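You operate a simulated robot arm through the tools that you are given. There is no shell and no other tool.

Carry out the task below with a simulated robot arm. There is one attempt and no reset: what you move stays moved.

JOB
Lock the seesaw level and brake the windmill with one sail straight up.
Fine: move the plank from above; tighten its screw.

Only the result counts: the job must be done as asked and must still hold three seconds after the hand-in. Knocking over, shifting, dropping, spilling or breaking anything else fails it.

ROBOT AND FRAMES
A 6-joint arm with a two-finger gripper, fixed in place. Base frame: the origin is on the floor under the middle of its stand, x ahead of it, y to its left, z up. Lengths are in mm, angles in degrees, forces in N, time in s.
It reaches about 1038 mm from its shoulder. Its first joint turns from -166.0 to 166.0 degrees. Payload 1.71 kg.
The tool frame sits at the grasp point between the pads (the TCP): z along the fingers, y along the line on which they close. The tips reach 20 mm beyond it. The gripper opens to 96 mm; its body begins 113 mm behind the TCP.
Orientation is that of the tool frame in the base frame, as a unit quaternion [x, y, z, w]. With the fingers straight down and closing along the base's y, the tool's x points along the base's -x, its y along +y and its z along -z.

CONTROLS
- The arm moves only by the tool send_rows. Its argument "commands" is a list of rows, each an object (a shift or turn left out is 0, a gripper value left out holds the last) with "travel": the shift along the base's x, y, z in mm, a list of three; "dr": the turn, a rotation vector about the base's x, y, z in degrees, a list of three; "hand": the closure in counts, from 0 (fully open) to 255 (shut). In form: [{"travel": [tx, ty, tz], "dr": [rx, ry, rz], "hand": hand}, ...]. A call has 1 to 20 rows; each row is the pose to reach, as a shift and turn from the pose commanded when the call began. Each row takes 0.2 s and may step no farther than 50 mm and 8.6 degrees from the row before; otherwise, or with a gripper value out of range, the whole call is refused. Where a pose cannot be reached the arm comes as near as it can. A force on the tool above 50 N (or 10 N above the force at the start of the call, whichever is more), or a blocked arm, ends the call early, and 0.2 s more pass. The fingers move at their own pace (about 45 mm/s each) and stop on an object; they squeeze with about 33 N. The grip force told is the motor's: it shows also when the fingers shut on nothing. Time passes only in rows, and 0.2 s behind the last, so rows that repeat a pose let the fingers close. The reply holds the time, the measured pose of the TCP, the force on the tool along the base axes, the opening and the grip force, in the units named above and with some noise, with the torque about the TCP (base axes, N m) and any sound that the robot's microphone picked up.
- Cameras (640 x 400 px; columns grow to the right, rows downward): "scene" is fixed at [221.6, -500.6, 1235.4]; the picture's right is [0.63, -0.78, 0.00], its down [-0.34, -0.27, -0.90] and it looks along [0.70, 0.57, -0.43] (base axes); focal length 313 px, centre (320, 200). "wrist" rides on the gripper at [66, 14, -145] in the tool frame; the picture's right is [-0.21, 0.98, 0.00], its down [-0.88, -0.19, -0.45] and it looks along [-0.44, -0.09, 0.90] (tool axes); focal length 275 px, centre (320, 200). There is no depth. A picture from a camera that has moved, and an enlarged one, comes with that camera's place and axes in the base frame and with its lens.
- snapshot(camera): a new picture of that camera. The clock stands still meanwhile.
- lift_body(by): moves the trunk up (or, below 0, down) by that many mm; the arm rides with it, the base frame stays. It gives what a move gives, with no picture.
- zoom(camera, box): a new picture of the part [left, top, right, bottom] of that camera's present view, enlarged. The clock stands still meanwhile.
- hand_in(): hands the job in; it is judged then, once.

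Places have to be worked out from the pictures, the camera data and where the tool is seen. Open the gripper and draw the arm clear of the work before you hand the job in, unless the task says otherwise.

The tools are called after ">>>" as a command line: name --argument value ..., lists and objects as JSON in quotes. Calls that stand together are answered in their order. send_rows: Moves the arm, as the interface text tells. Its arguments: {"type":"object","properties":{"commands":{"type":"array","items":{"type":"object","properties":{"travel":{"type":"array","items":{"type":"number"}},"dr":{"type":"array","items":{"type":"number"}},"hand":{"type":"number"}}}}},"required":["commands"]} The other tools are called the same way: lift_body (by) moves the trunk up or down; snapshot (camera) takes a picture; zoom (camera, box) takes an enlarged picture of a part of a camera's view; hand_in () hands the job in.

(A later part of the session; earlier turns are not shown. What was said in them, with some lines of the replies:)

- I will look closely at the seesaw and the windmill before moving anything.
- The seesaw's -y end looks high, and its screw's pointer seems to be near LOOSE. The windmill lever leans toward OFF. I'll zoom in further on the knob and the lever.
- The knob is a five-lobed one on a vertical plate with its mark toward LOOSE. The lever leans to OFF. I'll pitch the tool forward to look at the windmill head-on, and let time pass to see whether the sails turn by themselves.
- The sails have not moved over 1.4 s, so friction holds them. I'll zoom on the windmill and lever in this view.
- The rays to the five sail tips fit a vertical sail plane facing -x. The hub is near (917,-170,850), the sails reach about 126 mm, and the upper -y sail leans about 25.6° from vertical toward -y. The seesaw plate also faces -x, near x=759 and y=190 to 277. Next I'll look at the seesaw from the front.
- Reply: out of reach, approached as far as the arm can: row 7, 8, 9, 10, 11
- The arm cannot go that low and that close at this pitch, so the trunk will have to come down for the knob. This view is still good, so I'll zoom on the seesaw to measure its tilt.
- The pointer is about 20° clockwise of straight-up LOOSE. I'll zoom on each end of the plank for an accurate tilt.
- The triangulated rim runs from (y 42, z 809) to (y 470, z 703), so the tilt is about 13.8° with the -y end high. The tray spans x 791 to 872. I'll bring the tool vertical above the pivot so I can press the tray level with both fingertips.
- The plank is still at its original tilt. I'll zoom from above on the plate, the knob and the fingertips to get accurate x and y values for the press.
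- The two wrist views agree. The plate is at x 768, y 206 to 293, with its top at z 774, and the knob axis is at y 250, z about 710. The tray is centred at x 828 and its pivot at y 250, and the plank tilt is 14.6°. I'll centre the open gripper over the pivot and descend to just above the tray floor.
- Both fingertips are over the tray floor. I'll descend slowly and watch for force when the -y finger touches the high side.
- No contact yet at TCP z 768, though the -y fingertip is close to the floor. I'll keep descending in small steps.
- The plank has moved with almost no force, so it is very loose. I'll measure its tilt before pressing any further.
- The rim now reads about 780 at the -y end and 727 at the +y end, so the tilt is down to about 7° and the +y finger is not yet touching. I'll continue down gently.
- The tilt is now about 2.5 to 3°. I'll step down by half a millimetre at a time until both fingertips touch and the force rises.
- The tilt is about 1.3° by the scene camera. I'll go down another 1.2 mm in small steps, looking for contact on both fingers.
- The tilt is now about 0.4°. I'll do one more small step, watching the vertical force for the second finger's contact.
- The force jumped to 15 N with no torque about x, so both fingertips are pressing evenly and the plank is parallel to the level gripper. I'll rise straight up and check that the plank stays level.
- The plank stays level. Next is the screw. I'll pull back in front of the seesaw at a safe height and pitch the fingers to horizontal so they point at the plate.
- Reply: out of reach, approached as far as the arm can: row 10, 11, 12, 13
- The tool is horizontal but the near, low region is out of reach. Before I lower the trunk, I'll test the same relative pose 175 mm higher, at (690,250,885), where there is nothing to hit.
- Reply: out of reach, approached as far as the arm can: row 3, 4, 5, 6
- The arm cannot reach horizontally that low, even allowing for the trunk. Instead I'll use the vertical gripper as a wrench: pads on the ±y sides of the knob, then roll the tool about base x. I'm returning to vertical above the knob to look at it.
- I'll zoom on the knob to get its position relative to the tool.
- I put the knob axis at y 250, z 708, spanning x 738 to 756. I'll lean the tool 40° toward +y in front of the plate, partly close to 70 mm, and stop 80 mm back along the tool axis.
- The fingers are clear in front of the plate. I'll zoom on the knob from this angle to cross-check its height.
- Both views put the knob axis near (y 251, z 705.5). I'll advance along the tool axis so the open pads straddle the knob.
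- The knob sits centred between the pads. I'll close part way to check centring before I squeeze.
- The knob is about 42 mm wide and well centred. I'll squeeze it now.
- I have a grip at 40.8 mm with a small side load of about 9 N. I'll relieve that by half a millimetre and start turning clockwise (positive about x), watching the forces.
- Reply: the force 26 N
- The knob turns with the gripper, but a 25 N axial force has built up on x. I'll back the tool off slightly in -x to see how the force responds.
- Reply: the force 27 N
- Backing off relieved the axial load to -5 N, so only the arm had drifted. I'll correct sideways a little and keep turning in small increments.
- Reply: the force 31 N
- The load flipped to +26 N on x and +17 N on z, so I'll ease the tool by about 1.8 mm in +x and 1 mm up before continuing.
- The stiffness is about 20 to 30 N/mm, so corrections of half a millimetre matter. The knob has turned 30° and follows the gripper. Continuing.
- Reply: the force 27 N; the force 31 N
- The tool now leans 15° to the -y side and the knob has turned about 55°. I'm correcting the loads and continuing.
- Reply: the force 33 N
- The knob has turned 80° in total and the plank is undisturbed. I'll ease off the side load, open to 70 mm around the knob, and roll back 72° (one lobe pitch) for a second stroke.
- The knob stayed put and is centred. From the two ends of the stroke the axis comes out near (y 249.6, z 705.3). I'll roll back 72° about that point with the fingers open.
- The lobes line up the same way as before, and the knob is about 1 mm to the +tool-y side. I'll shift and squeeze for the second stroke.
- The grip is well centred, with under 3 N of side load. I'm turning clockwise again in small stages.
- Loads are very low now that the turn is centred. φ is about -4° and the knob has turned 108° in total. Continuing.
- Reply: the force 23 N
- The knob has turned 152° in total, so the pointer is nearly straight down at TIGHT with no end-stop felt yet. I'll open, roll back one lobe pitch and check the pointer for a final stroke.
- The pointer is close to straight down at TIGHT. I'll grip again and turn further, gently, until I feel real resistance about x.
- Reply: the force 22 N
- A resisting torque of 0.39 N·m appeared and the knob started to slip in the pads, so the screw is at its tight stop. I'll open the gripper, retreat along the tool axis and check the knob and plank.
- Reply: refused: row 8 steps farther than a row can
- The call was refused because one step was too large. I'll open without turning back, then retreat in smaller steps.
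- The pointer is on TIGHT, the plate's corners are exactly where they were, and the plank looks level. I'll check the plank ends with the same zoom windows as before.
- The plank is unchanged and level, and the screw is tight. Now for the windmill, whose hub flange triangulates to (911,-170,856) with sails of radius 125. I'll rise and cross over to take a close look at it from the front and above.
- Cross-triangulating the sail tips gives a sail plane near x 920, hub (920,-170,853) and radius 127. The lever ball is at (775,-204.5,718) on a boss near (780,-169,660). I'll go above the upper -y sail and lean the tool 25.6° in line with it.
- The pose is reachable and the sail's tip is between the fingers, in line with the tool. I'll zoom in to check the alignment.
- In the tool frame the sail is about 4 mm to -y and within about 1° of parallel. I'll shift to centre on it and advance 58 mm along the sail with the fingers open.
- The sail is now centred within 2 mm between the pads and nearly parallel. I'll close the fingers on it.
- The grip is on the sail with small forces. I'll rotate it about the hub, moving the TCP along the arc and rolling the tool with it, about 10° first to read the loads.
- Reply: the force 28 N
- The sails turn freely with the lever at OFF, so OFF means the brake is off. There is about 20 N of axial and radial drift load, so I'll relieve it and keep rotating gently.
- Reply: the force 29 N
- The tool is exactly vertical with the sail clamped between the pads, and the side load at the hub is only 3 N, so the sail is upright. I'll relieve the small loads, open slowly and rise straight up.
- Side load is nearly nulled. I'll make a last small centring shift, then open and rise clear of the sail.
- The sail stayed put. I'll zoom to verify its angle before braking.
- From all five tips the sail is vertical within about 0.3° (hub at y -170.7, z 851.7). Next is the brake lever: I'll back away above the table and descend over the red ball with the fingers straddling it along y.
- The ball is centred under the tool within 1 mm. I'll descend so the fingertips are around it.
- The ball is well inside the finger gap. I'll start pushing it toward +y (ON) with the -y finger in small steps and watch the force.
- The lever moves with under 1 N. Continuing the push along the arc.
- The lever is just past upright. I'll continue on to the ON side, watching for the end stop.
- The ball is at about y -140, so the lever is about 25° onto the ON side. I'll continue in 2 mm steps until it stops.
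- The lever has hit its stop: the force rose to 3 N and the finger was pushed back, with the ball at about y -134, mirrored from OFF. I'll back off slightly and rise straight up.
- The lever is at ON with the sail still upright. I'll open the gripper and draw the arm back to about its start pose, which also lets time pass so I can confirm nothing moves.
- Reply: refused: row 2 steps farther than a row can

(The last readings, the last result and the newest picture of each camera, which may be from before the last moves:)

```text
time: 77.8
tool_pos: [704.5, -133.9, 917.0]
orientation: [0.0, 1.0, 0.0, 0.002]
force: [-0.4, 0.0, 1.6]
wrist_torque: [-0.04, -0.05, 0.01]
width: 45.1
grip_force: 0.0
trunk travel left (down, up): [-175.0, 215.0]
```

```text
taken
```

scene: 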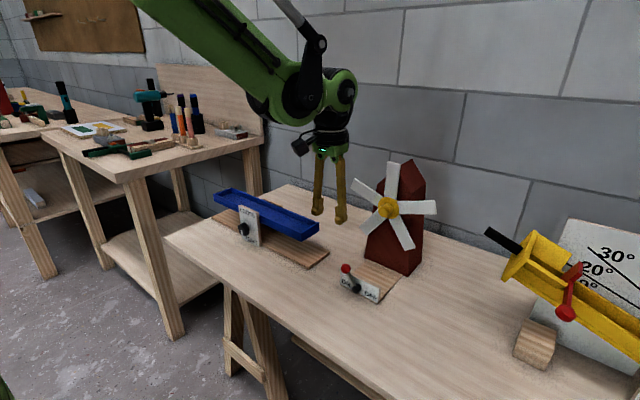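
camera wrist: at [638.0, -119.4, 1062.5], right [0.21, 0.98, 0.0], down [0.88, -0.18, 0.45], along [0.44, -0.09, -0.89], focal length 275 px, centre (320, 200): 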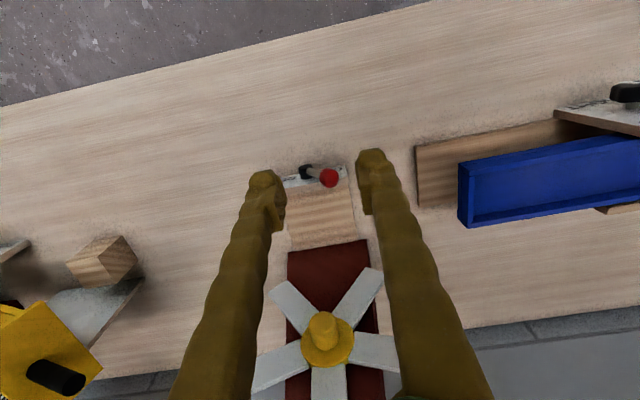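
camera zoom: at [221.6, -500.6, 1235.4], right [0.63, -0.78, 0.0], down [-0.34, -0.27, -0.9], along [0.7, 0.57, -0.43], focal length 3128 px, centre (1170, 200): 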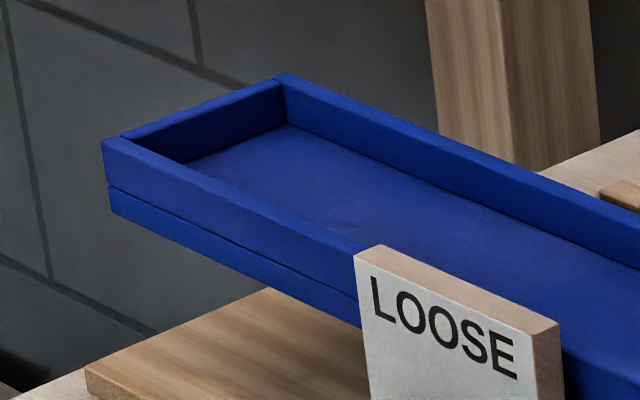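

The sail and plank sit at the same pixels as before, but the retreat was refused because a step was too long. I'll resend it with shorter steps.

>>> send_rows --commands '[{"travel": [-30, 5, 25], "hand": 0}, {"travel": [-60, 10, 50], "hand": 0}, {"travel": [-90, 15, 75], "hand": 0}, {"travel": [-120, 20, 100], "hand": 0}, {"travel": [-150, 26, 125], "hand": 0}, {"travel": [-174, 32, 150], "hand": 0}, {"travel": [-174, 32, 150], "hand": 0}, {"travel": [-174, 32, 150], "hand": 0}, {"travel": [-174, 32, 150], "hand": 0}, {"travel": [-174, 32, 150], "hand": 0}, {"travel": [-174, 32, 150], "hand": 0}, {"travel": [-174, 32, 150], "hand": 0}, {"travel": [-174, 32, 150], "hand": 0}, {"travel": [-174, 32, 150], "hand": 0}, {"travel": [-174, 32, 150], "hand": 0}, {"travel": [-174, 32, 150], "hand": 0}]'

>>> zoom --camera "scene" --box '[340, 150, 440, 260]'

>>> zoom --camera "scene" --box '[265, 200, 325, 240]'

>>> snapshot --camera "scene"

>>> snapshot --camera "wrist"

```text
time: 81.2
tool_pos: [532.3, -101.6, 1065.9]
orientation: [0.001, 1.0, 0.0, 0.001]
force: [1.5, 0.0, -0.4]
wrist_torque: [-0.02, 0.02, -0.01]
width: 95.9
grip_force: 0.0
trunk travel left (down, up): [-175.0, 215.0]
```

```text
3.64 times, centred on (390, 205) of scene
camera zoom: at [221.6, -500.6, 1235.4], right [0.63, -0.78, 0.0], down [-0.34, -0.27, -0.9], along [0.7, 0.57, -0.43], focal length 1137 px, centre (66, 182)
```

zoom: 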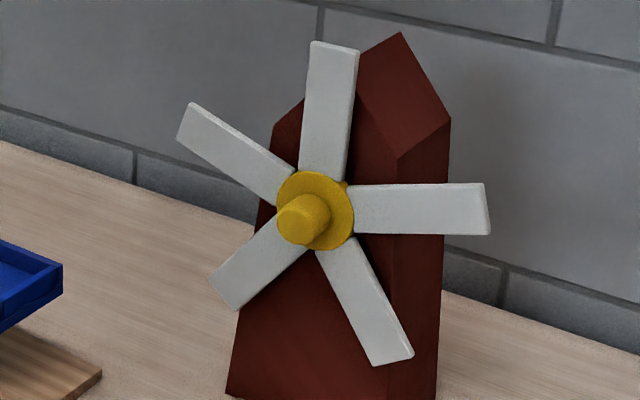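

```text
10.00 times, centred on (295, 220) of scene
camera zoom: at [221.6, -500.6, 1235.4], right [0.63, -0.78, 0.0], down [-0.34, -0.27, -0.9], along [0.7, 0.57, -0.43], focal length 3128 px, centre (570, 0)
```

zoom: 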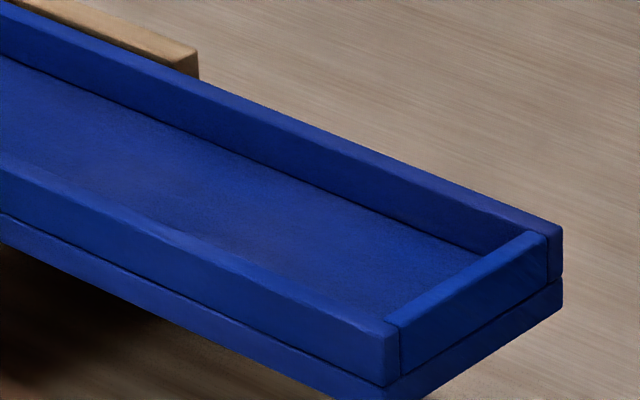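

```text
taken
```

scene: 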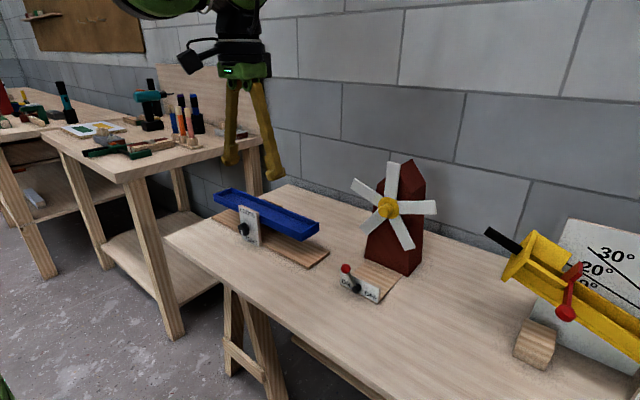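

```text
taken
camera wrist: at [464.8, -87.8, 1210.8], right [0.21, 0.98, 0.0], down [0.88, -0.19, 0.45], along [0.44, -0.09, -0.9], focal length 275 px, centre (320, 200)
```

wrist: 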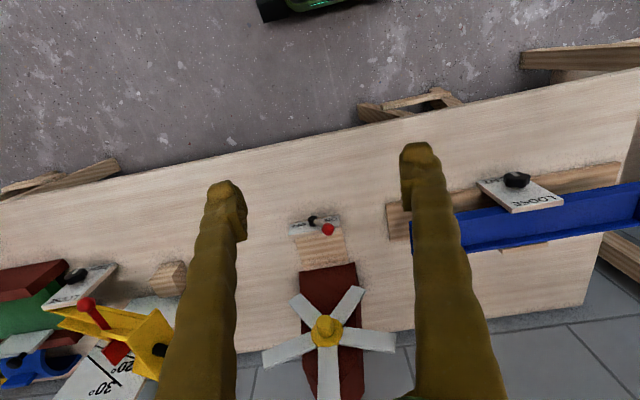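

Everything is still 3.4 s after I released the lever. The plank is level with its screw at TIGHT, one sail is straight up with the lever at ON, and the other objects are unmoved. The arm is back at its start pose with the gripper open, so I'm handing in.

>>> hand_in

```text
The job is handed in.
```

The seesaw is locked level, and the windmill is braked with one sail straight up. I handed the job in; the result hasn't come back yet.

- **Seesaw:** I pressed the tray from above with both fingertips until they bore on it evenly, which put the plank within about 0.5° of level. I then turned the screw clockwise until it met its stop, with the pointer on TIGHT. The plank and plate showed no movement afterwards.
- **Windmill:** I gripped a sail and turned it upright; measured from all five sail tips, it is within about 0.3° of vertical. The sails turned freely with the lever at OFF, so I took ON as the brake and pushed the lever to its stop there. I did not test the brake by pushing a sail again.

At the last check, 3.4 s after I pulled back from the lever, nothing had moved. No other objects on the bench were touched, and the arm is back near its start pose with the gripper open.
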